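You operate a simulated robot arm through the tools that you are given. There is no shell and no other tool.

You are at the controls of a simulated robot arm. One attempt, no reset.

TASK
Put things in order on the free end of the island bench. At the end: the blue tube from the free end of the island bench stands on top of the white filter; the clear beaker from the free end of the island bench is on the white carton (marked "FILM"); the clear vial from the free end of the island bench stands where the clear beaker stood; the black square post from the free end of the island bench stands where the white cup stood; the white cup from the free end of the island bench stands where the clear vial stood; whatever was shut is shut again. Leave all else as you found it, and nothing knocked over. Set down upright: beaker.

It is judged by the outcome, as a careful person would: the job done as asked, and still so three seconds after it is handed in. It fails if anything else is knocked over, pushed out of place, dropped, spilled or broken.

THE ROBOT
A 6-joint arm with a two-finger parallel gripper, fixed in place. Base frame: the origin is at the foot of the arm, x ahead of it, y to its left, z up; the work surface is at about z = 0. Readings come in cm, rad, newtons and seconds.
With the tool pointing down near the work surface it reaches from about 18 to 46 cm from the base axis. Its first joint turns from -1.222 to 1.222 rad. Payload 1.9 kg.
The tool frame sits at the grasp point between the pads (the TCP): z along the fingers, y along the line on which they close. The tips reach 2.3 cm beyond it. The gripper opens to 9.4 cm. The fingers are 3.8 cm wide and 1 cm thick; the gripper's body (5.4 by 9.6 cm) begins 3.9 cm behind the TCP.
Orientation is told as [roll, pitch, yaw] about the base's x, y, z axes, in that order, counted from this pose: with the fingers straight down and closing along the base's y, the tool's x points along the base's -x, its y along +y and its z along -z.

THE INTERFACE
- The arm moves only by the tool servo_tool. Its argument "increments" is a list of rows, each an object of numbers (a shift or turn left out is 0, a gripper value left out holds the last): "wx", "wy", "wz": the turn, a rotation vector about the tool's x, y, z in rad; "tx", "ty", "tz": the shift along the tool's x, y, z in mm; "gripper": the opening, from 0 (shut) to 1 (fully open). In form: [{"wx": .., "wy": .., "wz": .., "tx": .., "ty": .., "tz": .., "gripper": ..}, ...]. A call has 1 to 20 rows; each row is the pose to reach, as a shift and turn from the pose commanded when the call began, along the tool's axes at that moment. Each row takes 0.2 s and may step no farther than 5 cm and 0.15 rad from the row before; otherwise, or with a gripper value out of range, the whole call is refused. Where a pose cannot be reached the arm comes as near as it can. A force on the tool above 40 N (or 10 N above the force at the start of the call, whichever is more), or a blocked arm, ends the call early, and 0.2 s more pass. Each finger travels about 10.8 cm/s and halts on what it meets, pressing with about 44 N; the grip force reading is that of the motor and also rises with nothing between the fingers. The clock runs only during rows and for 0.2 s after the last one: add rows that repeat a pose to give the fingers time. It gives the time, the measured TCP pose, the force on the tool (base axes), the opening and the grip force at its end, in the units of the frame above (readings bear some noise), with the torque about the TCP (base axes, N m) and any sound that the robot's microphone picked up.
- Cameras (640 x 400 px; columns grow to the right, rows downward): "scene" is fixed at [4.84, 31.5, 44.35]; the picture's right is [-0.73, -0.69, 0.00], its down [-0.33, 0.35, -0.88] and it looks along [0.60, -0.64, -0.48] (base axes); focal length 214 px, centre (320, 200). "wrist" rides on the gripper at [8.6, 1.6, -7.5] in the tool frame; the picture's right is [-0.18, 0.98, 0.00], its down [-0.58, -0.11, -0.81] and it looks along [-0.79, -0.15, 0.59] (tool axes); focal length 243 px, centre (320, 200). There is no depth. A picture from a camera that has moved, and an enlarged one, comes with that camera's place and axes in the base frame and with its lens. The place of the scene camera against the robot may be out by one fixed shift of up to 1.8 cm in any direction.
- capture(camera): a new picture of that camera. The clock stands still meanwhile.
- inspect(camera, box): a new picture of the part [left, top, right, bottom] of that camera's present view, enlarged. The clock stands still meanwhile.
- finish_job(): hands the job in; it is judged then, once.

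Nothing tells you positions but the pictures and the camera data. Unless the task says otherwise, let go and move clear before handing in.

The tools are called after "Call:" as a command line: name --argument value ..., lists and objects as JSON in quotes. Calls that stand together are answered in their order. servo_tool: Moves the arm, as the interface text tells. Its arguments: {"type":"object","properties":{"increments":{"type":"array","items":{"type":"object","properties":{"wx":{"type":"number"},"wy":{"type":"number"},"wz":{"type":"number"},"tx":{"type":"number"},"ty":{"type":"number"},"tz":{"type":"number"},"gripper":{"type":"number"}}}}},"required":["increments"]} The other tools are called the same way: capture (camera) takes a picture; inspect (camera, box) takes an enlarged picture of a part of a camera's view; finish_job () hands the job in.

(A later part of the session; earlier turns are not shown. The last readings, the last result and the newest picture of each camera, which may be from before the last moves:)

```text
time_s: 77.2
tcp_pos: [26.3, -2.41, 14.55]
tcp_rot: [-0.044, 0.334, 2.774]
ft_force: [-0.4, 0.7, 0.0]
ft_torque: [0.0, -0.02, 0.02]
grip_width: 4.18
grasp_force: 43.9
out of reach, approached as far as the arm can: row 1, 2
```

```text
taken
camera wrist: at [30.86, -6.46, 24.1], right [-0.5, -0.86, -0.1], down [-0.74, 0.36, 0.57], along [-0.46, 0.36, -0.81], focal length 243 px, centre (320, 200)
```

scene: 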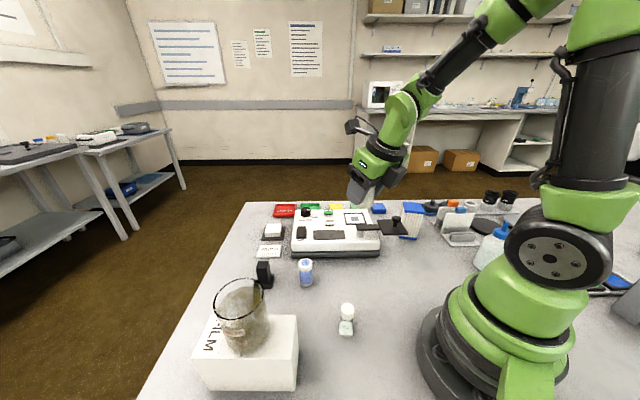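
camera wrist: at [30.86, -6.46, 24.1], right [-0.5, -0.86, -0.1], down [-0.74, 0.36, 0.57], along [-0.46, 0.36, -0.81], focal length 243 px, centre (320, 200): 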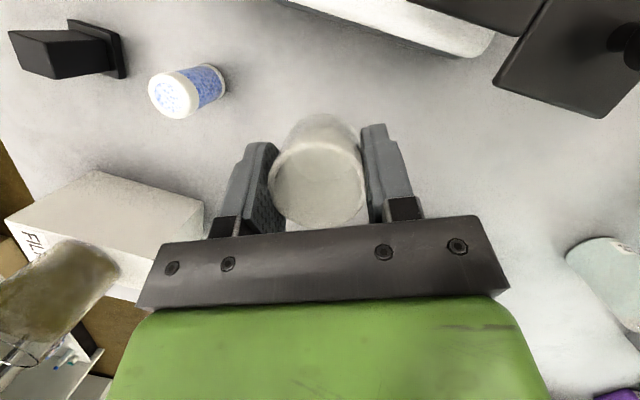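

Now it's following without flags. I'll trim the residual roll and position.

Call:
servo_tool --increments '[{"ty": 1.6, "wx": -0.022, "wy": 0.008}, {"ty": 3.2, "wx": -0.044, "wy": 0.016}, {"ty": 3.2, "wx": -0.044, "wy": 0.016}]'

Call:
inspect --camera "wrist" --box '[210, 100, 430, 238]'

Call:
inspect --camera "scene" --box '[260, 130, 480, 290]'

```text
time_s: 78.0
tcp_pos: [26.08, -2.84, 14.24]
tcp_rot: [-0.004, 0.353, 2.775]
ft_force: [0.1, -1.3, 0.6]
ft_torque: [-0.01, -0.01, -0.02]
grip_width: 4.17
grasp_force: 43.8
```

```text
2.90 times, centred on (320, 169) of wrist
camera zoom: at [30.58, -6.44, 24.19], right [-0.51, -0.86, -0.07], down [-0.73, 0.4, 0.56], along [-0.45, 0.33, -0.83], focal length 703 px, centre (320, 290)
```

zoom: 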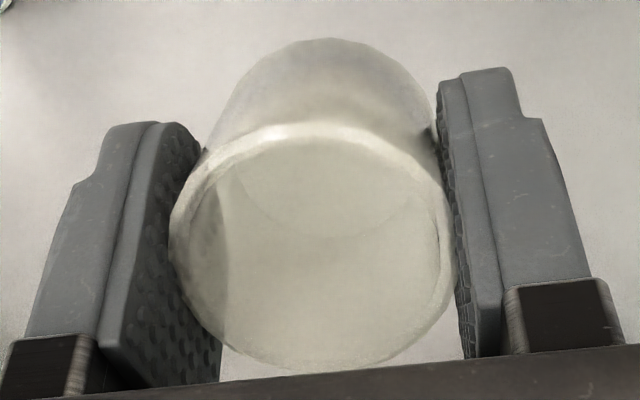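

```text
2.50 times, centred on (370, 210) of scene
camera zoom: at [4.84, 31.5, 44.35], right [-0.73, -0.69, 0.0], down [-0.33, 0.35, -0.88], along [0.6, -0.64, -0.48], focal length 536 px, centre (195, 175)
```

zoom: 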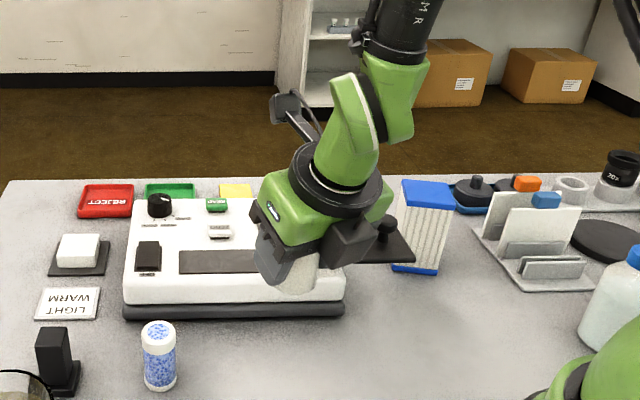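

Pose is good. I'm lowering the cup to just above the table.

Call:
servo_tool --increments '[{"tx": -3.4, "ty": -0.5, "tz": 9.4}, {"tx": -10.3, "ty": -1.2, "tz": 28.2}, {"tx": -17.2, "ty": -1.2, "tz": 47}, {"tx": -24.1, "ty": -1.2, "tz": 65.7}, {"tx": -30, "ty": -1.2, "tz": 82}, {"tx": -34.5, "ty": -1.2, "tz": 94}, {"tx": -36.2, "ty": -1.2, "tz": 98.6}, {"tx": -36.2, "ty": -1.2, "tz": 98.6}]'

Call:
capture --camera "wrist"

Call:
inspect --camera "scene" --box '[280, 190, 440, 310]'

```text
time_s: 79.7
tcp_pos: [30.93, -2.2, 7.46]
tcp_rot: [0.005, 0.344, 2.77]
ft_force: [-10.6, 4.2, 21.5]
ft_torque: [-0.72, -0.06, -0.4]
grip_width: 4.19
grasp_force: 43.8
out of reach, approached as far as the arm can: row 2, 3, 4, 5, 6, 7, 8
stopped in row 8: the force on the tool passed its limit at 77 N (the readings are from after the stop); the commanded pose is now the measured one
```

```text
taken
camera wrist: at [35.51, -5.93, 17.22], right [-0.52, -0.85, -0.06], down [-0.72, 0.4, 0.56], along [-0.46, 0.33, -0.82], focal length 243 px, centre (320, 200)
```

wrist: 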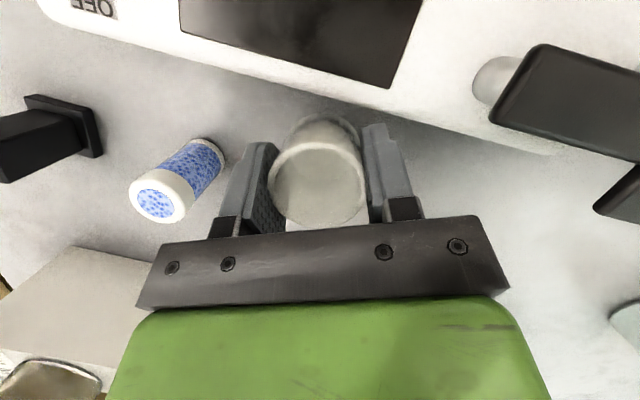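

```text
3.33 times, centred on (360, 250) of scene
camera zoom: at [4.84, 31.5, 44.35], right [-0.73, -0.69, 0.0], down [-0.33, 0.35, -0.88], along [0.6, -0.64, -0.48], focal length 715 px, centre (187, 33)
```

zoom: 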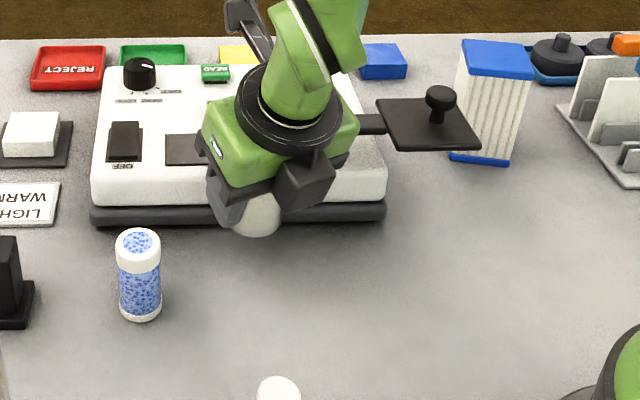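

The arm couldn't hold that pose (wrist alignment limit close in) and drifted outward, and the cup touched the instrument's edge. I'll raise straight up first, then check that nothing moved.

Call:
servo_tool --increments '[{"tx": 3.4, "tz": -9.4}, {"tx": 10, "tz": -28}, {"tx": 20, "tz": -56}, {"tx": 30, "tz": -85}, {"tx": 37, "tz": -104}, {"tx": 40.4, "tz": -113}, {"tx": 40.4, "tz": -113}]'

Call:
capture --camera "wrist"

Call:
inspect --camera "scene" --box '[220, 190, 420, 315]'

Call:
capture --camera "scene"

```text
time_s: 81.2
tcp_pos: [30.85, -2.19, 19.27]
tcp_rot: [0.005, 0.343, 2.77]
ft_force: [1.2, 0.1, -0.2]
ft_torque: [0.04, -0.03, 0.03]
grip_width: 4.17
grasp_force: 44.3
```

```text
taken
camera wrist: at [35.47, -5.89, 29.11], right [-0.52, -0.85, -0.06], down [-0.72, 0.4, 0.56], along [-0.46, 0.33, -0.82], focal length 243 px, centre (320, 200)
```

wrist: 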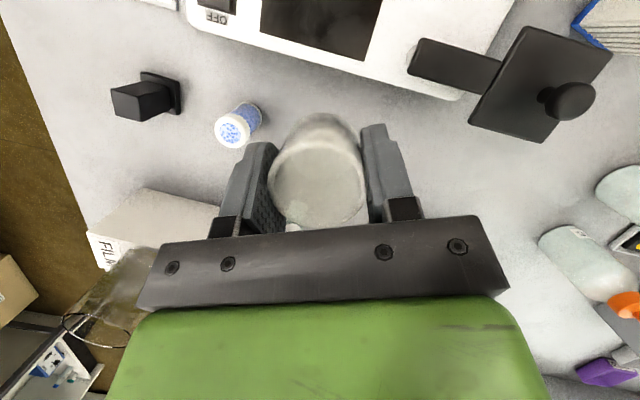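

```text
3.20 times, centred on (320, 252) of scene
camera zoom: at [4.84, 31.5, 44.35], right [-0.73, -0.69, 0.0], down [-0.33, 0.35, -0.88], along [0.6, -0.64, -0.48], focal length 686 px, centre (320, 32)
```

zoom: 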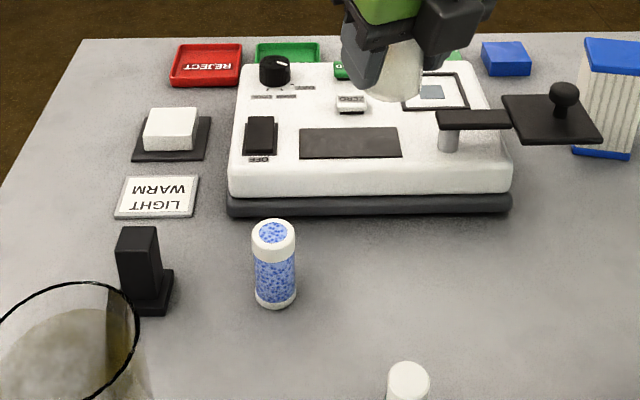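

```text
taken
```

scene: 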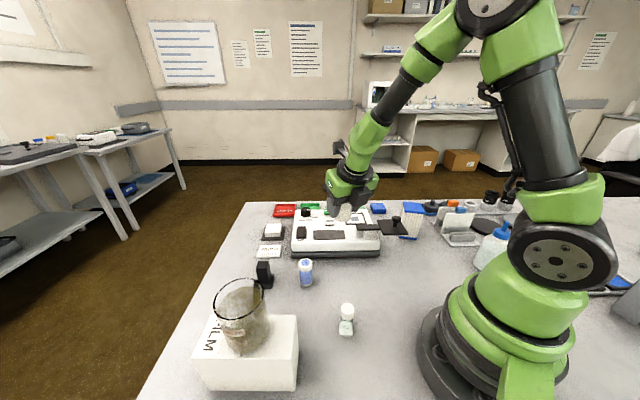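

The instrument and its surroundings look unchanged. I'll check whether the cup shifted in the grip.

Call:
inspect --camera "wrist" --box '[210, 100, 430, 238]'

Call:
inspect --camera "scene" --box '[310, 150, 390, 230]'

```text
2.90 times, centred on (320, 169) of wrist
camera zoom: at [35.47, -5.89, 29.11], right [-0.52, -0.85, -0.06], down [-0.72, 0.4, 0.56], along [-0.46, 0.33, -0.82], focal length 703 px, centre (320, 290)
```

zoom: 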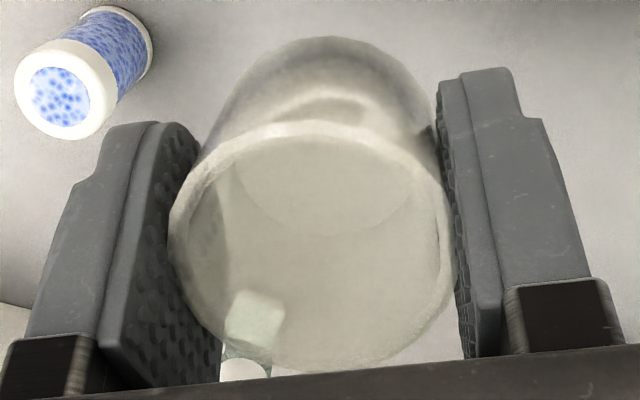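

```text
5.00 times, centred on (350, 190) of scene
camera zoom: at [4.84, 31.5, 44.35], right [-0.73, -0.69, 0.0], down [-0.33, 0.35, -0.88], along [0.6, -0.64, -0.48], focal length 1072 px, centre (170, 250)
```

zoom: 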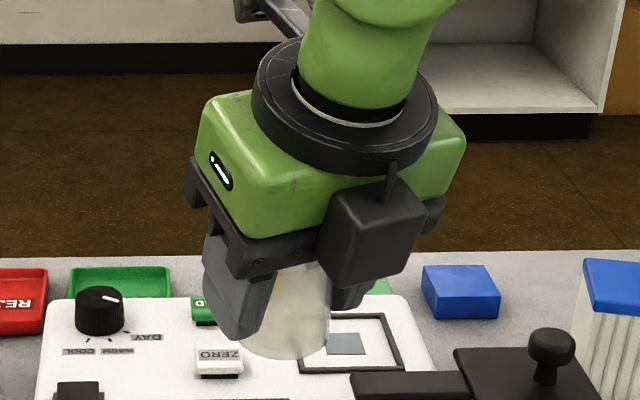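

The cup hasn't shifted in the fingers. Tilting outward this close in doesn't work, so I'll instead lean the tool sideways (parallel to the instrument's edge). First I'll make the tool vertical, then rotate the yaw.

Call:
servo_tool --increments '[{"tx": 3, "tz": -9, "wy": -0.1}, {"tx": 6, "tz": -19, "wy": -0.22}, {"tx": 10, "tz": -28, "wy": -0.343}, {"tx": 10, "tz": -28, "wy": -0.343}]'

Call:
servo_tool --increments '[{"wz": -0.13}, {"wz": -0.26}, {"wz": -0.39}, {"wz": -0.52}, {"wz": -0.65}, {"wz": -0.78}, {"wz": -0.91}, {"wz": -1.04}, {"wz": -1.157}, {"wz": -1.157}]'

```text
time_s: 82.2
tcp_pos: [23.74, -1.97, 11.92]
tcp_rot: [0.048, 0.054, 2.77]
ft_force: [-0.7, 0.7, -0.2]
ft_torque: [0.01, 0.04, 0.03]
grip_width: 4.18
grasp_force: 44.2
out of reach, approached as far as the arm can: row 1, 2, 3, 4
```

```text
time_s: 84.5
tcp_pos: [23.55, -1.97, 11.83]
tcp_rot: [0.069, -0.023, -2.357]
ft_force: [1.1, 0.3, 0.1]
ft_torque: [0.0, 0.01, 0.0]
grip_width: 4.17
grasp_force: 44.1
```

That untilt caused a sizeable unexpected shift (to (23.6, −2.0, 11.8)), but nothing was hit and the yaw turn then went fine. I'll look before going on.

Call:
capture --camera "wrist"

Call:
capture --camera "scene"

Call:
inspect --camera "scene" --box '[260, 130, 480, 290]'

```text
taken
camera wrist: at [30.55, 3.39, 19.06], right [0.56, -0.82, 0.07], down [-0.52, -0.28, 0.81], along [-0.65, -0.49, -0.58], focal length 243 px, centre (320, 200)
```

wrist: 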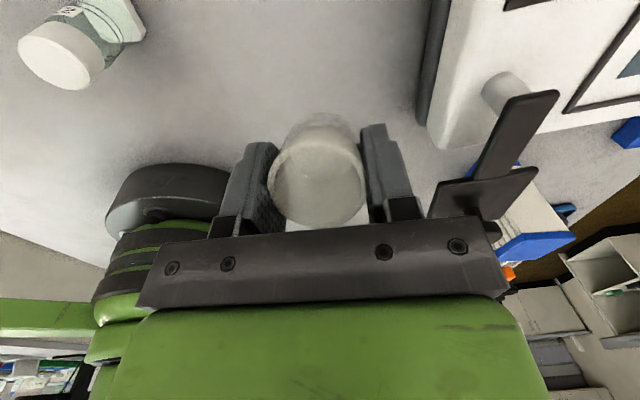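

```text
taken
```

scene: 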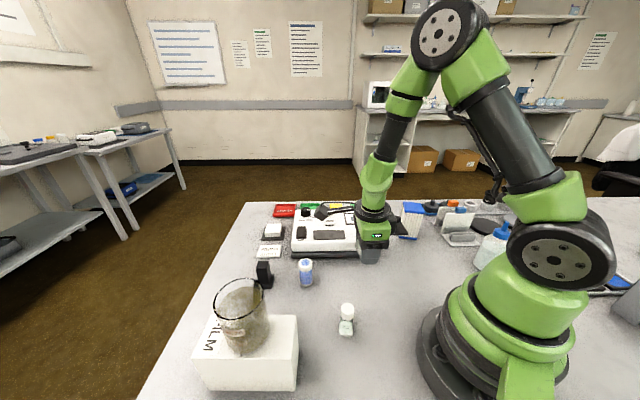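

```text
2.50 times, centred on (370, 210) of scene
camera zoom: at [4.84, 31.5, 44.35], right [-0.73, -0.69, 0.0], down [-0.33, 0.35, -0.88], along [0.6, -0.64, -0.48], focal length 536 px, centre (195, 175)
```

zoom: 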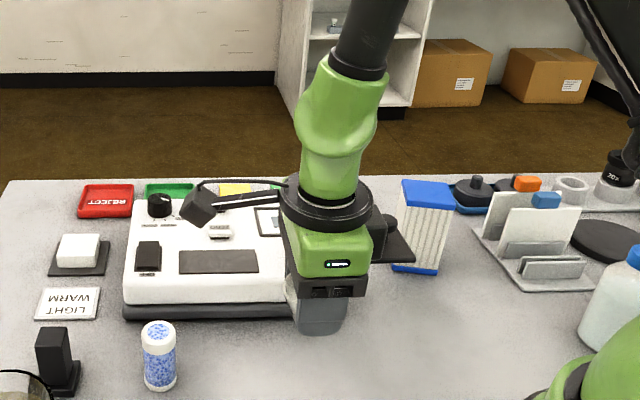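

State is fine: cup held, tool vertical, nothing disturbed. I'll move up and outward to a better-conditioned pose and level the tool.

Call:
servo_tool --increments '[{"tx": 5, "ty": 5, "tz": -8, "wx": 0.02, "wy": 0.006}, {"tx": 12, "ty": 12, "tz": -25, "wx": 0.045, "wy": 0.012}, {"tx": 20, "ty": 20, "tz": -45, "wx": 0.069, "wy": 0.023}, {"tx": 28, "ty": 28, "tz": -65, "wx": 0.069, "wy": 0.023}, {"tx": 33, "ty": 33, "tz": -80, "wx": 0.069, "wy": 0.023}, {"tx": 35, "ty": 35, "tz": -85, "wx": 0.069, "wy": 0.023}, {"tx": 35, "ty": 35, "tz": -85, "wx": 0.069, "wy": 0.023}]'

```text
time_s: 86.0
tcp_pos: [21.96, -1.09, 11.7]
tcp_rot: [0.047, -0.013, -2.359]
ft_force: [-0.5, 0.5, 0.3]
ft_torque: [0.0, 0.02, -0.01]
grip_width: 4.18
grasp_force: 44.0
out of reach, approached as far as the arm can: row 1, 2, 3, 4, 5, 6, 7
```

The wrist joint behind the forearm is at its stop for tilts to the left. Leaning the tool slightly to the right (−y) should free it, so I'll combine that with moving out and up.

Call:
servo_tool --increments '[{"tx": 0, "ty": 0, "tz": -5, "wx": -0.035, "wy": -0.035}, {"tx": 5, "ty": 8, "tz": -14, "wx": -0.071, "wy": -0.071}, {"tx": 12, "ty": 20, "tz": -28, "wx": -0.071, "wy": -0.071}, {"tx": 20, "ty": 32, "tz": -42, "wx": -0.071, "wy": -0.071}, {"tx": 26, "ty": 41, "tz": -53, "wx": -0.071, "wy": -0.071}, {"tx": 29, "ty": 45, "tz": -58, "wx": -0.071, "wy": -0.071}, {"tx": 29, "ty": 45, "tz": -58, "wx": -0.071, "wy": -0.071}]'

```text
time_s: 87.7
tcp_pos: [24.1, -2.22, 12.88]
tcp_rot: [0.082, -0.071, -2.358]
ft_force: [0.3, -0.6, 0.3]
ft_torque: [0.01, -0.02, 0.04]
grip_width: 4.19
grasp_force: 43.6
out of reach, approached as far as the arm can: row 3, 4, 5, 6, 7
```

The wrist seems to have ended up in a flipped configuration. I'll try to unwind it by rotating the tool about the forearm axis with the wrist centre held still, in free space — first a small test step.

Call:
servo_tool --increments '[{"tx": -6.8, "ty": 10.6, "tz": -0.5, "wx": -0.0603, "wy": -0.045, "wz": -0.0999}, {"tx": -13, "ty": 21.5, "tz": -1.7, "wx": -0.1206, "wy": -0.09, "wz": -0.1997}, {"tx": -17.5, "ty": 33, "tz": -4.2, "wx": -0.181, "wy": -0.135, "wz": -0.2996}, {"tx": -21, "ty": 44.7, "tz": -7.3, "wx": -0.2412, "wy": -0.18, "wz": -0.3994}, {"tx": -21, "ty": 44.7, "tz": -7.3, "wx": -0.2412, "wy": -0.18, "wz": -0.3994}]'

Call:
capture --camera "scene"

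```text
time_s: 88.8
tcp_pos: [25.7, -6.86, 14.27]
tcp_rot: [0.246, -0.315, -1.988]
ft_force: [0.1, 0.2, -0.7]
ft_torque: [0.01, -0.03, 0.01]
grip_width: 4.16
grasp_force: 44.2
```

```text
taken
```

scene: 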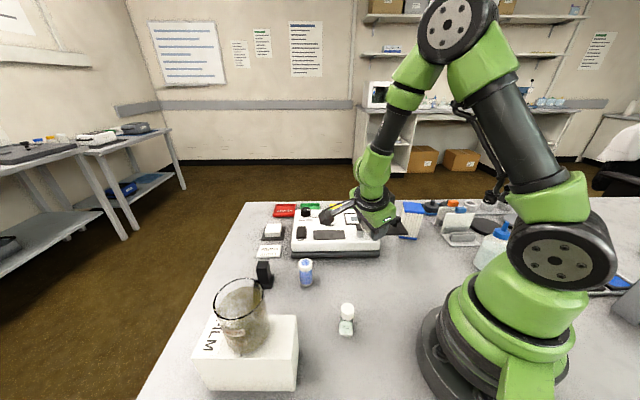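

That moved exactly as predicted, with no flags. I'll continue unwinding about the forearm axis.

Call:
servo_tool --increments '[{"tx": -7, "ty": 10.6, "tz": -0.6, "wx": -0.0601, "wy": -0.0455, "wz": -0.0998}, {"tx": -13, "ty": 21.5, "tz": -2.1, "wx": -0.1203, "wy": -0.0909, "wz": -0.1995}, {"tx": -17.5, "ty": 33, "tz": -4.5, "wx": -0.1804, "wy": -0.1364, "wz": -0.2993}, {"tx": -21.1, "ty": 44.6, "tz": -7.8, "wx": -0.2405, "wy": -0.1819, "wz": -0.399}, {"tx": -22.8, "ty": 54, "tz": -11, "wx": -0.2886, "wy": -0.2182, "wz": -0.4788}, {"tx": -23.8, "ty": 62.9, "tz": -14.7, "wx": -0.3343, "wy": -0.2528, "wz": -0.5546}, {"tx": -23.8, "ty": 72, "tz": -19, "wx": -0.3848, "wy": -0.291, "wz": -0.6384}, {"tx": -23.3, "ty": 80.6, "tz": -23.2, "wx": -0.4281, "wy": -0.3237, "wz": -0.7102}, {"tx": -23.3, "ty": 80.6, "tz": -23.2, "wx": -0.4281, "wy": -0.3237, "wz": -0.7102}]'

Call:
capture --camera "scene"

```text
time_s: 90.8
tcp_pos: [31.78, -10.4, 19.12]
tcp_rot: [0.29, -0.837, -1.282]
ft_force: [0.1, 0.4, -0.9]
ft_torque: [0.01, -0.01, -0.02]
grip_width: 4.21
grasp_force: 44.2
```

```text
taken
```

scene: 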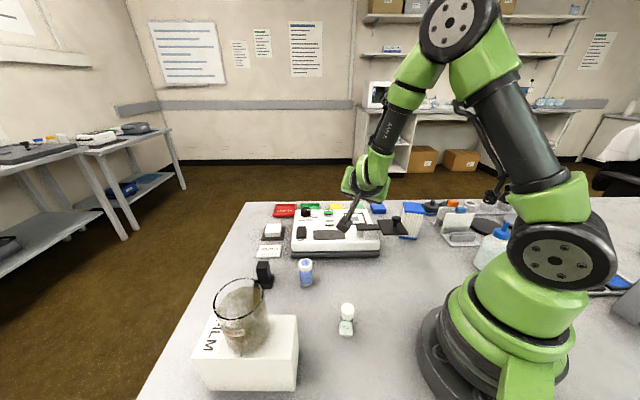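

Working as planned; joints 1–3 stay put while the wrist unwinds. Continuing the second half.

Call:
servo_tool --increments '[{"tx": -7, "ty": 10.6, "tz": -0.6, "wx": -0.0598, "wy": -0.0454, "wz": -0.1}, {"tx": -12.8, "ty": 21.6, "tz": -2.1, "wx": -0.1197, "wy": -0.0909, "wz": -0.1999}, {"tx": -17.5, "ty": 33, "tz": -4.6, "wx": -0.1795, "wy": -0.1363, "wz": -0.2999}, {"tx": -21.1, "ty": 44.8, "tz": -7.9, "wx": -0.2393, "wy": -0.1818, "wz": -0.3999}, {"tx": -23, "ty": 56.7, "tz": -11.9, "wx": -0.2991, "wy": -0.2272, "wz": -0.4998}, {"tx": -23.8, "ty": 68.2, "tz": -16.6, "wx": -0.359, "wy": -0.2726, "wz": -0.5998}, {"tx": -23, "ty": 79.6, "tz": -22.2, "wx": -0.4188, "wy": -0.3181, "wz": -0.6997}, {"tx": -21.2, "ty": 90.4, "tz": -28.5, "wx": -0.4786, "wy": -0.3635, "wz": -0.7997}, {"tx": -17.6, "ty": 100.5, "tz": -35.1, "wx": -0.5384, "wy": -0.4089, "wz": -0.8997}, {"tx": -13, "ty": 109.9, "tz": -42.1, "wx": -0.5983, "wy": -0.4544, "wz": -0.9996}, {"tx": -8, "ty": 117.5, "tz": -48.5, "wx": -0.6509, "wy": -0.4944, "wz": -1.0876}, {"tx": -2, "ty": 124, "tz": -55, "wx": -0.7035, "wy": -0.5343, "wz": -1.1756}, {"tx": 4.2, "ty": 129.3, "tz": -61.1, "wx": -0.7514, "wy": -0.5707, "wz": -1.2555}, {"tx": 4.2, "ty": 129.3, "tz": -61.1, "wx": -0.7514, "wy": -0.5707, "wz": -1.2555}]'

Call:
capture --camera "scene"

Call:
capture --camera "wrist"

```text
time_s: 93.8
tcp_pos: [39.86, -0.44, 25.09]
tcp_rot: [-1.12, -0.876, 1.206]
ft_force: [-0.7, 0.5, 0.0]
ft_torque: [-0.06, -0.01, 0.0]
grip_width: 4.18
grasp_force: 44.3
```

```text
taken
```

scene: 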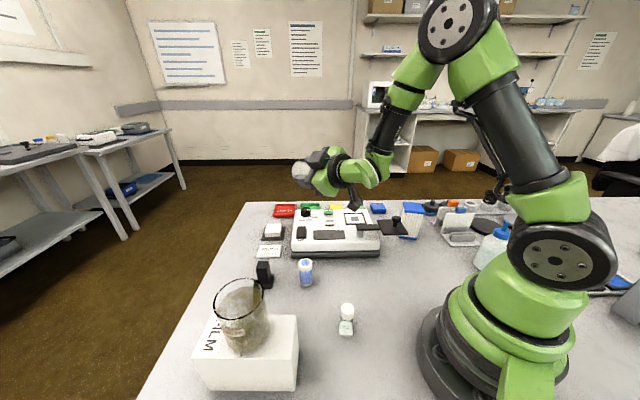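

```text
taken
camera wrist: at [30.5, -4.37, 19.53], right [-0.12, 0.9, -0.42], down [-0.62, 0.27, 0.73], along [0.77, 0.35, 0.53], focal length 243 px, centre (320, 200)
```

wrist: 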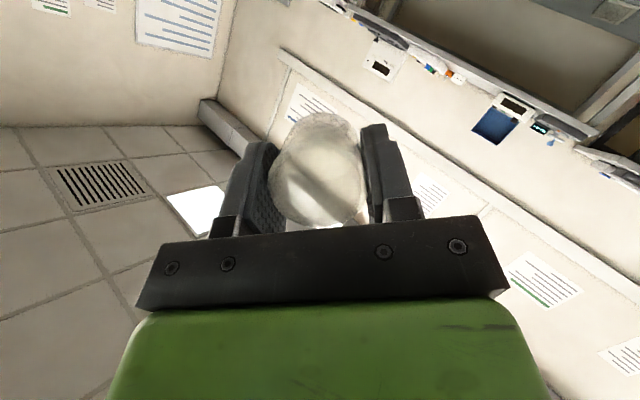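

The unwinding succeeded without flags; the tool now points outward. Now I'll pitch it down within the arm's plane, first up to just before alignment with the forearm.

Call:
servo_tool --increments '[{"tx": 14.4, "ty": 10.8, "tz": 7.1, "wx": -0.0842, "wy": 0.1119, "wz": 0.0005}, {"tx": 28.5, "ty": 21.4, "tz": 10.9, "wx": -0.1683, "wy": 0.2238, "wz": 0.0011}, {"tx": 41.8, "ty": 31.4, "tz": 11.5, "wx": -0.2525, "wy": 0.3357, "wz": 0.0016}, {"tx": 41.8, "ty": 31.4, "tz": 11.5, "wx": -0.2525, "wy": 0.3357, "wz": 0.0016}]'

```text
time_s: 94.8
tcp_pos: [39.51, -0.45, 19.81]
tcp_rot: [-0.612, -0.658, 0.85]
ft_force: [0.2, -0.3, 0.0]
ft_torque: [0.0, 0.02, 0.04]
grip_width: 4.19
grasp_force: 43.7
```

No flags. Next I'll cross the alignment in the arm plane and continue to vertical.

Call:
servo_tool --increments '[{"tx": 19, "ty": 14.4, "tz": -1.7, "wx": -0.0843, "wy": 0.1118, "wz": 0.0012}, {"tx": 37.5, "ty": 28.4, "tz": -6.6, "wx": -0.1686, "wy": 0.2236, "wz": 0.0024}, {"tx": 55.3, "ty": 41.9, "tz": -14.8, "wx": -0.2529, "wy": 0.3354, "wz": 0.0035}, {"tx": 72, "ty": 54.6, "tz": -26.1, "wx": -0.3372, "wy": 0.4472, "wz": 0.0047}, {"tx": 87.3, "ty": 66.3, "tz": -40, "wx": -0.4215, "wy": 0.559, "wz": 0.0059}, {"tx": 100.8, "ty": 76.6, "tz": -56.6, "wx": -0.5058, "wy": 0.6708, "wz": 0.0071}, {"tx": 100.8, "ty": 76.6, "tz": -56.6, "wx": -0.5058, "wy": 0.6708, "wz": 0.0071}]'

Call:
capture --camera "scene"

Call:
capture --camera "wrist"

```text
time_s: 96.5
tcp_pos: [26.88, -0.19, 13.86]
tcp_rot: [-0.01, -0.025, 0.628]
ft_force: [-0.2, 0.2, 0.2]
ft_torque: [-0.03, 0.02, -0.01]
grip_width: 4.19
grasp_force: 44.2
```

```text
taken
```

scene: 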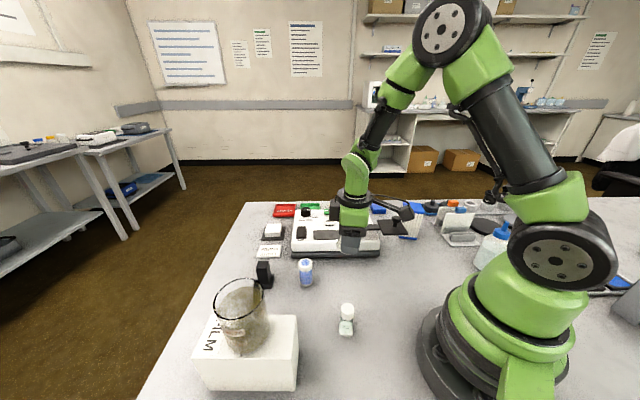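

```text
taken
camera wrist: at [18.76, -4.03, 20.87], right [-0.43, 0.9, 0.0], down [0.51, 0.25, 0.82], along [0.74, 0.35, -0.57], focal length 243 px, centre (320, 200)
```

wrist: 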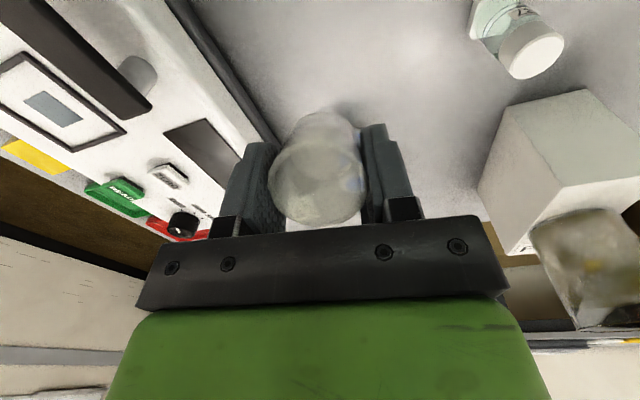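

The wrist is unflipped and the tool is vertical again. I'll position above the target with yaw ≈0.785 and then apply the sideways tilt so the cup is upright.

Call:
servo_tool --increments '[{"tx": 5, "ty": -6, "tz": -7, "wz": -0.05}, {"tx": 10, "ty": -12, "tz": -14, "wz": -0.1}, {"tx": 15.2, "ty": -18.6, "tz": -20, "wz": -0.157}, {"tx": 15.2, "ty": -18.6, "tz": -20, "wz": -0.157}]'

Call:
servo_tool --increments '[{"wy": 0.12}, {"wy": 0.25}, {"wy": 0.37}, {"wy": 0.37}]'

Call:
inspect --camera "scene" --box '[260, 130, 480, 290]'

Call:
inspect --camera "wrist" --box '[210, 100, 430, 238]'

```text
time_s: 97.5
tcp_pos: [26.82, -2.56, 15.84]
tcp_rot: [-0.015, -0.026, 0.787]
ft_force: [0.7, 0.4, 0.9]
ft_torque: [-0.01, -0.04, 0.01]
grip_width: 4.18
grasp_force: 43.8
```

```text
time_s: 98.5
tcp_pos: [26.81, -2.69, 15.84]
tcp_rot: [-0.015, 0.345, 0.78]
ft_force: [0.7, -0.1, -0.3]
ft_torque: [0.01, 0.01, -0.02]
grip_width: 4.19
grasp_force: 43.9
```

```text
2.50 times, centred on (370, 210) of scene
camera zoom: at [4.84, 31.5, 44.35], right [-0.73, -0.69, 0.0], down [-0.33, 0.35, -0.88], along [0.6, -0.64, -0.48], focal length 536 px, centre (195, 175)
```

zoom: 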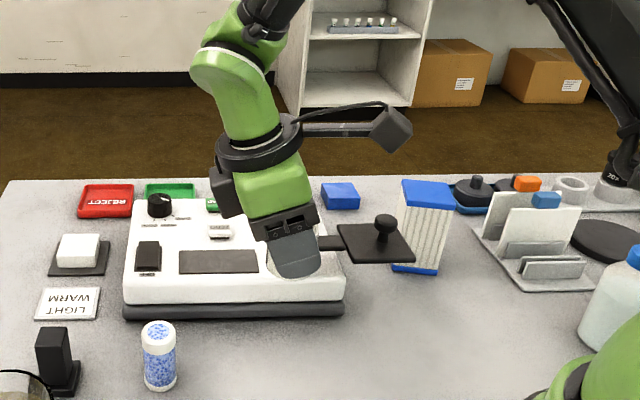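

```text
2.90 times, centred on (320, 169) of wrist
camera zoom: at [21.57, -5.43, 25.6], right [-0.57, 0.82, -0.08], down [0.65, 0.51, 0.56], along [0.5, 0.27, -0.82], focal length 703 px, centre (320, 290)
```

zoom: 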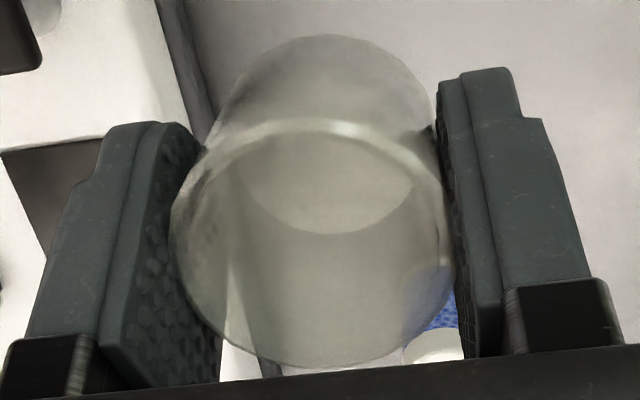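

Good: no flags, and the cup is unchanged in the grip. I'm descending in stages.

Call:
servo_tool --increments '[{"tx": -4, "ty": 1, "tz": 11, "wx": -0.015}, {"tx": -11, "ty": 1.2, "tz": 30, "wx": -0.015}, {"tx": -19, "ty": 1.2, "tz": 52, "wx": -0.015}, {"tx": -25, "ty": 1.2, "tz": 68, "wx": -0.015}, {"tx": -27.4, "ty": 1.2, "tz": 75, "wx": -0.015}, {"tx": -27.4, "ty": 1.2, "tz": 75, "wx": -0.015}]'

Call:
inspect --camera "scene" --box '[260, 160, 480, 320]'

Call:
capture --camera "wrist"

```text
time_s: 99.8
tcp_pos: [26.92, -2.51, 7.81]
tcp_rot: [0.0, 0.345, 0.781]
ft_force: [0.2, -0.1, 0.4]
ft_torque: [0.01, -0.01, 0.04]
grip_width: 4.21
grasp_force: 44.4
```

```text
2.50 times, centred on (370, 240) of scene
camera zoom: at [4.84, 31.5, 44.35], right [-0.73, -0.69, 0.0], down [-0.33, 0.35, -0.88], along [0.6, -0.64, -0.48], focal length 536 px, centre (195, 100)
```

zoom: 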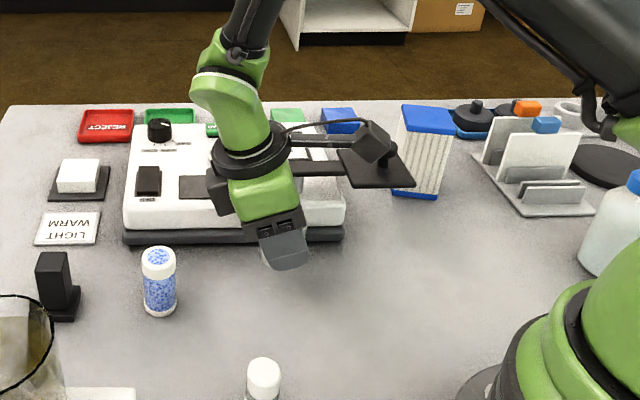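

```text
taken
camera wrist: at [21.83, -5.44, 17.63], right [-0.57, 0.82, -0.06], down [0.66, 0.5, 0.56], along [0.49, 0.28, -0.82], focal length 243 px, centre (320, 200)
```

wrist: 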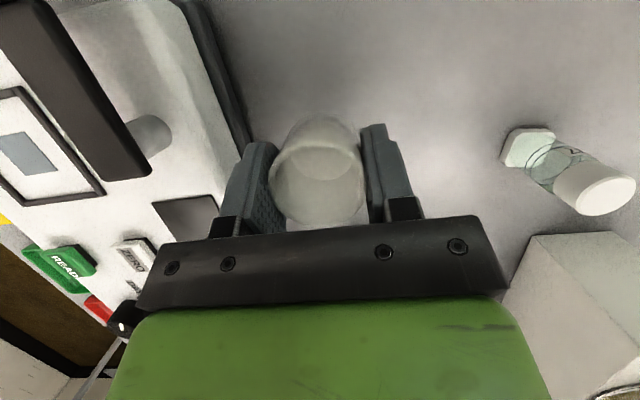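

Clear all around. Continuing down to just above the table.

Call:
servo_tool --increments '[{"tx": -3, "ty": 0.3, "tz": 9}, {"tx": -7, "ty": 0.5, "tz": 21}, {"tx": -11, "ty": 0.5, "tz": 32}, {"tx": -12.7, "ty": 0.5, "tz": 37.2}, {"tx": -12.7, "ty": 0.5, "tz": 37.2}]'

Call:
inspect --camera "scene" --box '[310, 220, 410, 283]'

Call:
inspect --camera "wrist" --box '[210, 100, 430, 238]'

```text
time_s: 101.0
tcp_pos: [26.94, -2.58, 3.91]
tcp_rot: [0.001, 0.345, 0.779]
ft_force: [-0.4, -0.3, -1.0]
ft_torque: [0.0, -0.01, 0.02]
grip_width: 4.19
grasp_force: 43.9
```

```text
6.35 times, centred on (360, 252) of scene
camera zoom: at [4.84, 31.5, 44.35], right [-0.73, -0.69, 0.0], down [-0.33, 0.35, -0.88], along [0.6, -0.64, -0.48], focal length 1362 px, centre (66, -127)
```

zoom: 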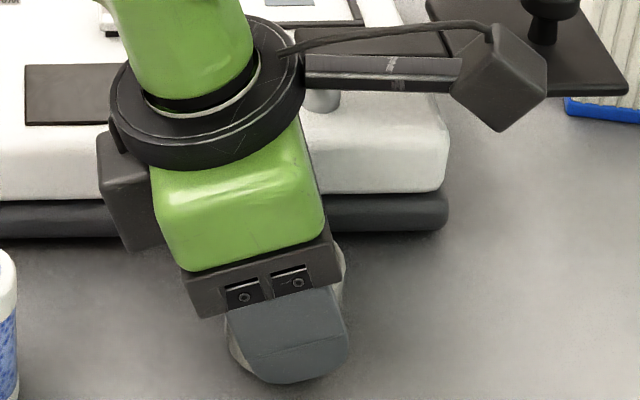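

```text
2.90 times, centred on (320, 169) of wrist
camera zoom: at [21.7, -5.51, 13.67], right [-0.57, 0.82, -0.06], down [0.66, 0.5, 0.56], along [0.49, 0.28, -0.82], focal length 703 px, centre (320, 290)
```

zoom: 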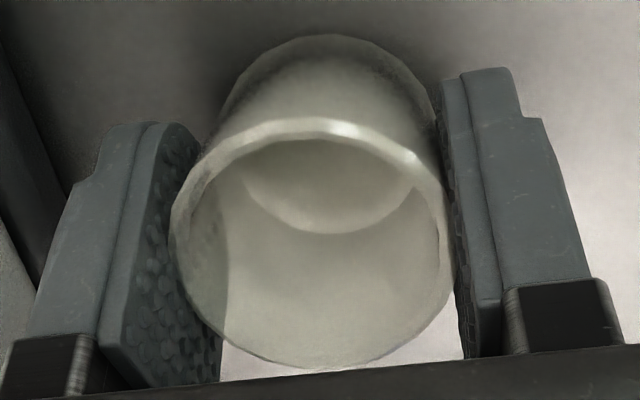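

About 4 mm remain. I'm easing down in small steps with a 2 mm centring correction.

Call:
servo_tool --increments '[{"tx": 0.5, "ty": 0.6, "tz": 1.2}, {"tx": 0.3, "ty": 1.2, "tz": 2.5}, {"tx": 0.1, "ty": 1.2, "tz": 3.0}, {"tx": 0.1, "ty": 1.2, "tz": 3.0}]'

```text
time_s: 102.0
tcp_pos: [26.66, -2.69, 3.66]
tcp_rot: [0.001, 0.343, 0.781]
ft_force: [0.7, 1.0, -1.1]
ft_torque: [0.0, 0.03, -0.02]
grip_width: 4.17
grasp_force: 44.0
```

Call:
servo_tool --increments '[{"tx": -0.25, "tz": 0.7}, {"tx": -0.45, "tz": 1.2}, {"tx": -0.45, "tz": 1.2}]'

```text
time_s: 102.8
tcp_pos: [26.7, -2.48, 3.52]
tcp_rot: [0.0, 0.344, 0.78]
ft_force: [-1.1, -2.6, 12.1]
ft_torque: [-0.18, 0.11, 0.01]
grip_width: 4.19
grasp_force: 44.2
```

Contact at 12 N. I'm releasing gently and retreating straight up.

Call:
servo_tool --increments '[{"gripper": 0.47}, {"gripper": 0.5}, {"gripper": 0.55}, {"gripper": 0.6}, {"gripper": 0.6}]'

Call:
inspect --camera "wrist" --box '[210, 100, 430, 238]'

```text
time_s: 104.0
tcp_pos: [26.89, -2.53, 3.44]
tcp_rot: [0.0, 0.344, 0.78]
ft_force: [-0.4, 0.2, 0.3]
ft_torque: [0.05, -0.01, -0.01]
grip_width: 5.66
grasp_force: 0.0
```

```text
2.90 times, centred on (320, 169) of wrist
camera zoom: at [21.51, -5.42, 13.31], right [-0.57, 0.82, -0.06], down [0.66, 0.5, 0.56], along [0.49, 0.28, -0.82], focal length 703 px, centre (320, 290)
```

zoom: 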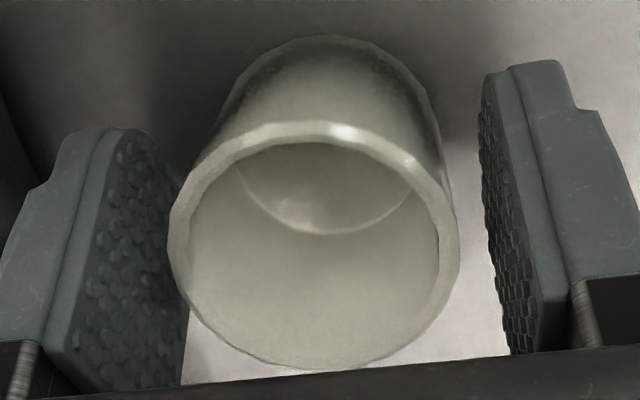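

Released cleanly. Retreating upward.

Call:
servo_tool --increments '[{"tx": 2, "tz": -5.5}, {"tx": 7, "tz": -19}, {"tx": 15, "tz": -41}, {"tx": 25, "tz": -68}, {"tx": 36, "tz": -98}, {"tx": 44, "tz": -120}, {"tx": 48, "tz": -131.5}, {"tx": 48, "tz": -131.5}]'

Call:
capture --camera "scene"

Call:
inspect --camera "scene" --box '[220, 190, 420, 315]'

Call:
capture --camera "wrist"

```text
time_s: 105.8
tcp_pos: [26.42, -2.59, 17.34]
tcp_rot: [0.0, 0.344, 0.783]
ft_force: [0.7, -0.1, -0.2]
ft_torque: [-0.02, 0.01, 0.01]
grip_width: 5.64
grasp_force: 0.1
```

```text
taken
```

scene: 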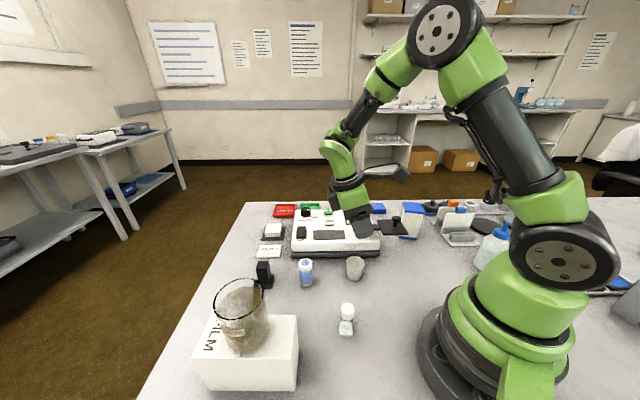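

```text
3.20 times, centred on (320, 252) of scene
camera zoom: at [4.84, 31.5, 44.35], right [-0.73, -0.69, 0.0], down [-0.33, 0.35, -0.88], along [0.6, -0.64, -0.48], focal length 686 px, centre (320, 32)
```

zoom: 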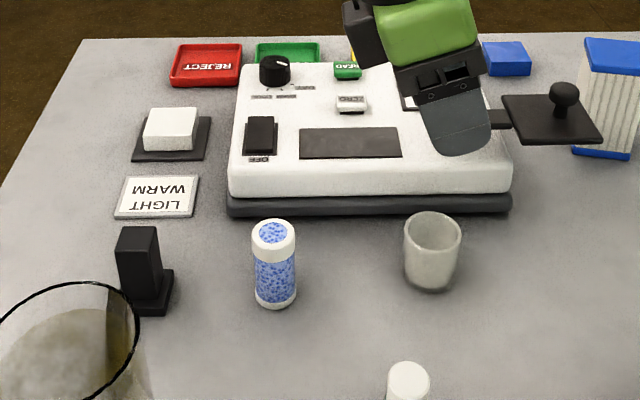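

```text
taken
camera wrist: at [21.29, -5.46, 27.17], right [-0.57, 0.82, -0.06], down [0.66, 0.5, 0.56], along [0.49, 0.28, -0.82], focal length 243 px, centre (320, 200)
```

wrist: 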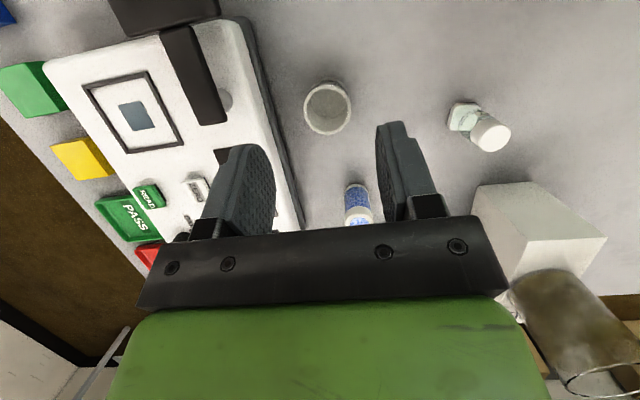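

The cup stands upright at the vial's old place. I'll double-check its position against where the vial stood.

Call:
inspect --camera "scene" --box '[260, 190, 460, 315]'

Call:
inspect --camera "wrist" --box '[250, 60, 410, 160]'

```text
3.20 times, centred on (360, 252) of scene
camera zoom: at [4.84, 31.5, 44.35], right [-0.73, -0.69, 0.0], down [-0.33, 0.35, -0.88], along [0.6, -0.64, -0.48], focal length 686 px, centre (192, 32)
```

zoom: 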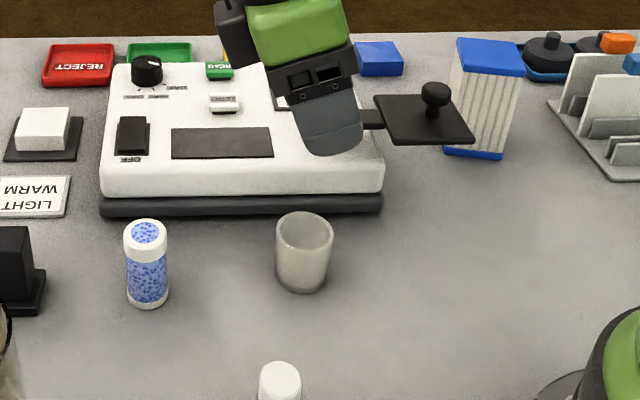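

```text
4.00 times, centred on (330, 110) of wrist
camera zoom: at [21.29, -5.46, 27.17], right [-0.57, 0.82, -0.06], down [0.66, 0.5, 0.56], along [0.49, 0.28, -0.82], focal length 970 px, centre (280, 560)
```

zoom: 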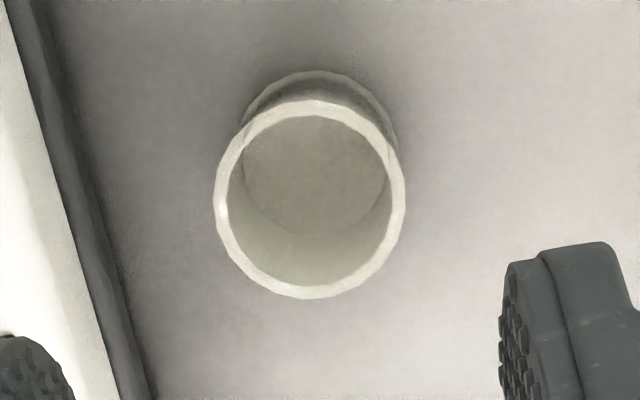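

The wrist-camera and top-of-object estimates agree the cup is on the vial's spot. Next is the post: I'll make the tool vertical, raise, then move toward the post while turning to yaw ≈2.36.

Call:
servo_tool --increments '[{"tx": 3, "tz": -9, "wy": -0.1}, {"tx": 8, "tz": -24, "wy": -0.22}, {"tx": 13, "tz": -38, "wy": -0.344}, {"tx": 16.9, "tz": -47, "wy": -0.344}, {"tx": 16.9, "tz": -47, "wy": -0.344}]'

Call:
servo_tool --increments '[{"tx": -8, "ty": 1, "wz": -0.1}, {"tx": -24, "ty": 3, "wz": -0.24}, {"tx": -41, "ty": 5, "wz": -0.38}, {"tx": -58, "ty": 7, "wz": -0.52}, {"tx": -75, "ty": 9.5, "wz": -0.66}, {"tx": -92, "ty": 11.5, "wz": -0.8}, {"tx": -109, "ty": 13.8, "wz": -0.94}, {"tx": -126, "ty": 16, "wz": -1.08}, {"tx": -142, "ty": 18, "wz": -1.22}, {"tx": -156, "ty": 20, "wz": -1.36}, {"tx": -166, "ty": 21, "wz": -1.48}, {"tx": -171, "ty": 21.7, "wz": -1.573}, {"tx": -171, "ty": 21.7, "wz": -1.573}]'

Call:
capture --camera "wrist"

Call:
inspect --camera "wrist" --box '[0, 0, 640, 100]'

Call:
capture --camera "scene"

```text
time_s: 107.0
tcp_pos: [26.69, -2.6, 22.49]
tcp_rot: [0.0, 0.001, 0.783]
ft_force: [0.3, -0.4, -0.2]
ft_torque: [0.03, 0.04, 0.02]
grip_width: 5.62
grasp_force: 0.1
```

```text
time_s: 109.8
tcp_pos: [37.33, 11.2, 22.46]
tcp_rot: [-0.002, 0.0, 2.355]
ft_force: [0.4, -0.5, -0.8]
ft_torque: [-0.03, 0.02, -0.02]
grip_width: 5.63
grasp_force: 0.1
```

```text
taken
camera wrist: at [42.21, 3.74, 29.85], right [-0.83, -0.56, 0.0], down [-0.33, 0.49, 0.81], along [-0.46, 0.67, -0.59], focal length 243 px, centre (320, 200)
```

wrist: 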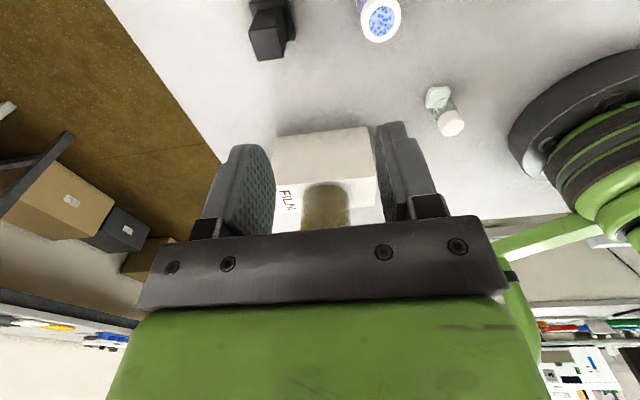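

```text
1.00 times, centred on (320, 50) of wrist (not enlarged: the box is as wide or as high as the picture)
camera zoom: at [42.21, 3.74, 29.85], right [-0.83, -0.56, 0.0], down [-0.33, 0.49, 0.81], along [-0.46, 0.67, -0.59], focal length 243 px, centre (320, 350)
```

zoom: 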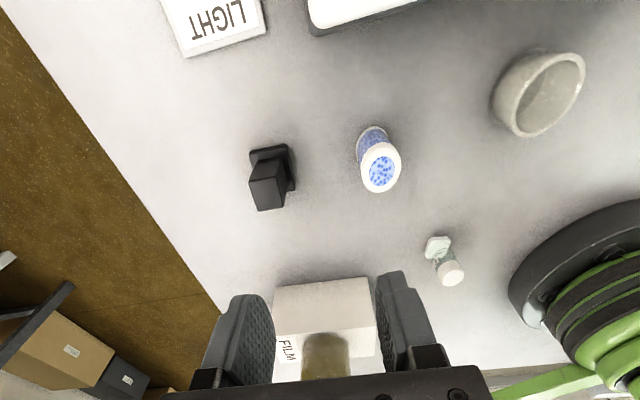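

```text
taken
```

scene: 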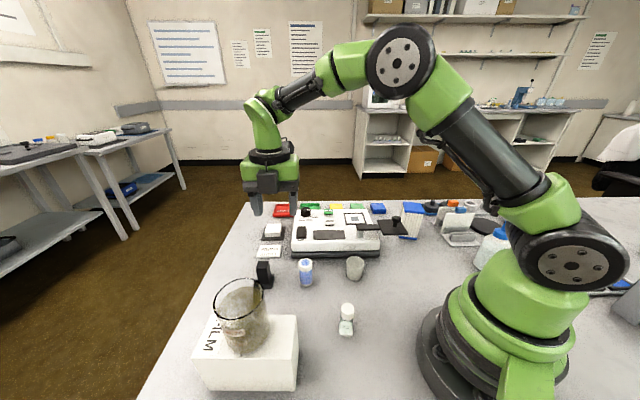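

Everything is in place and the arm moves normally. I'll zoom in on the post and tube.

Call:
inspect --camera "wrist" --box '[200, 0, 360, 100]'

Call:
inspect --camera "wrist" --box '[300, 0, 460, 100]'

Call:
inspect --camera "scene" --box '[230, 230, 330, 293]'

```text
4.00 times, centred on (280, 50) of wrist
camera zoom: at [42.21, 3.74, 29.85], right [-0.83, -0.56, 0.0], down [-0.33, 0.49, 0.81], along [-0.46, 0.67, -0.59], focal length 970 px, centre (480, 800)
```

zoom: 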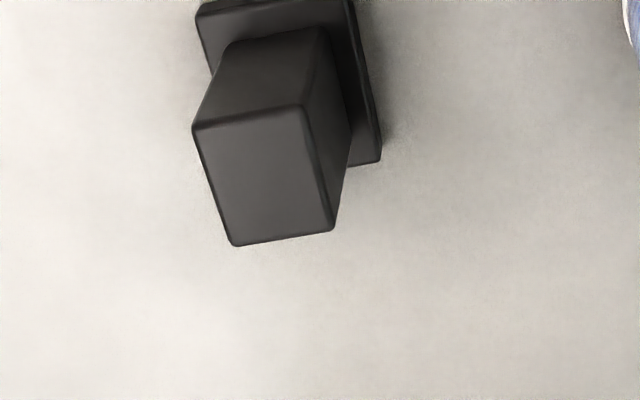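

```text
4.00 times, centred on (380, 50) of wrist
camera zoom: at [42.21, 3.74, 29.85], right [-0.83, -0.56, 0.0], down [-0.33, 0.49, 0.81], along [-0.46, 0.67, -0.59], focal length 970 px, centre (80, 800)
```

zoom: 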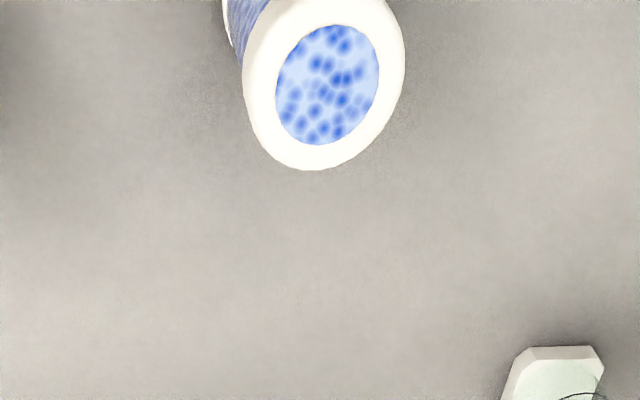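

```text
6.35 times, centred on (280, 262) of scene
camera zoom: at [4.84, 31.5, 44.35], right [-0.73, -0.69, 0.0], down [-0.33, 0.35, -0.88], along [0.6, -0.64, -0.48], focal length 1362 px, centre (574, -190)
```

zoom: 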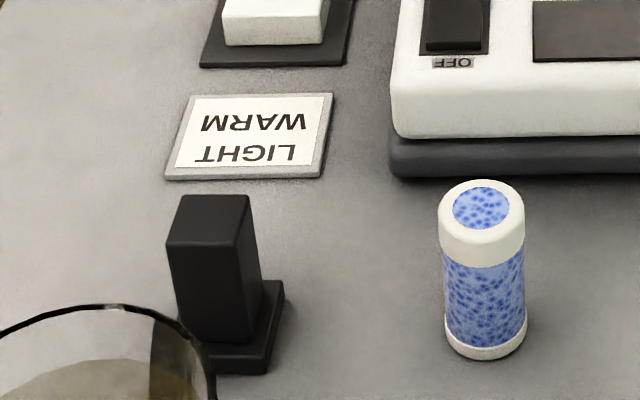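

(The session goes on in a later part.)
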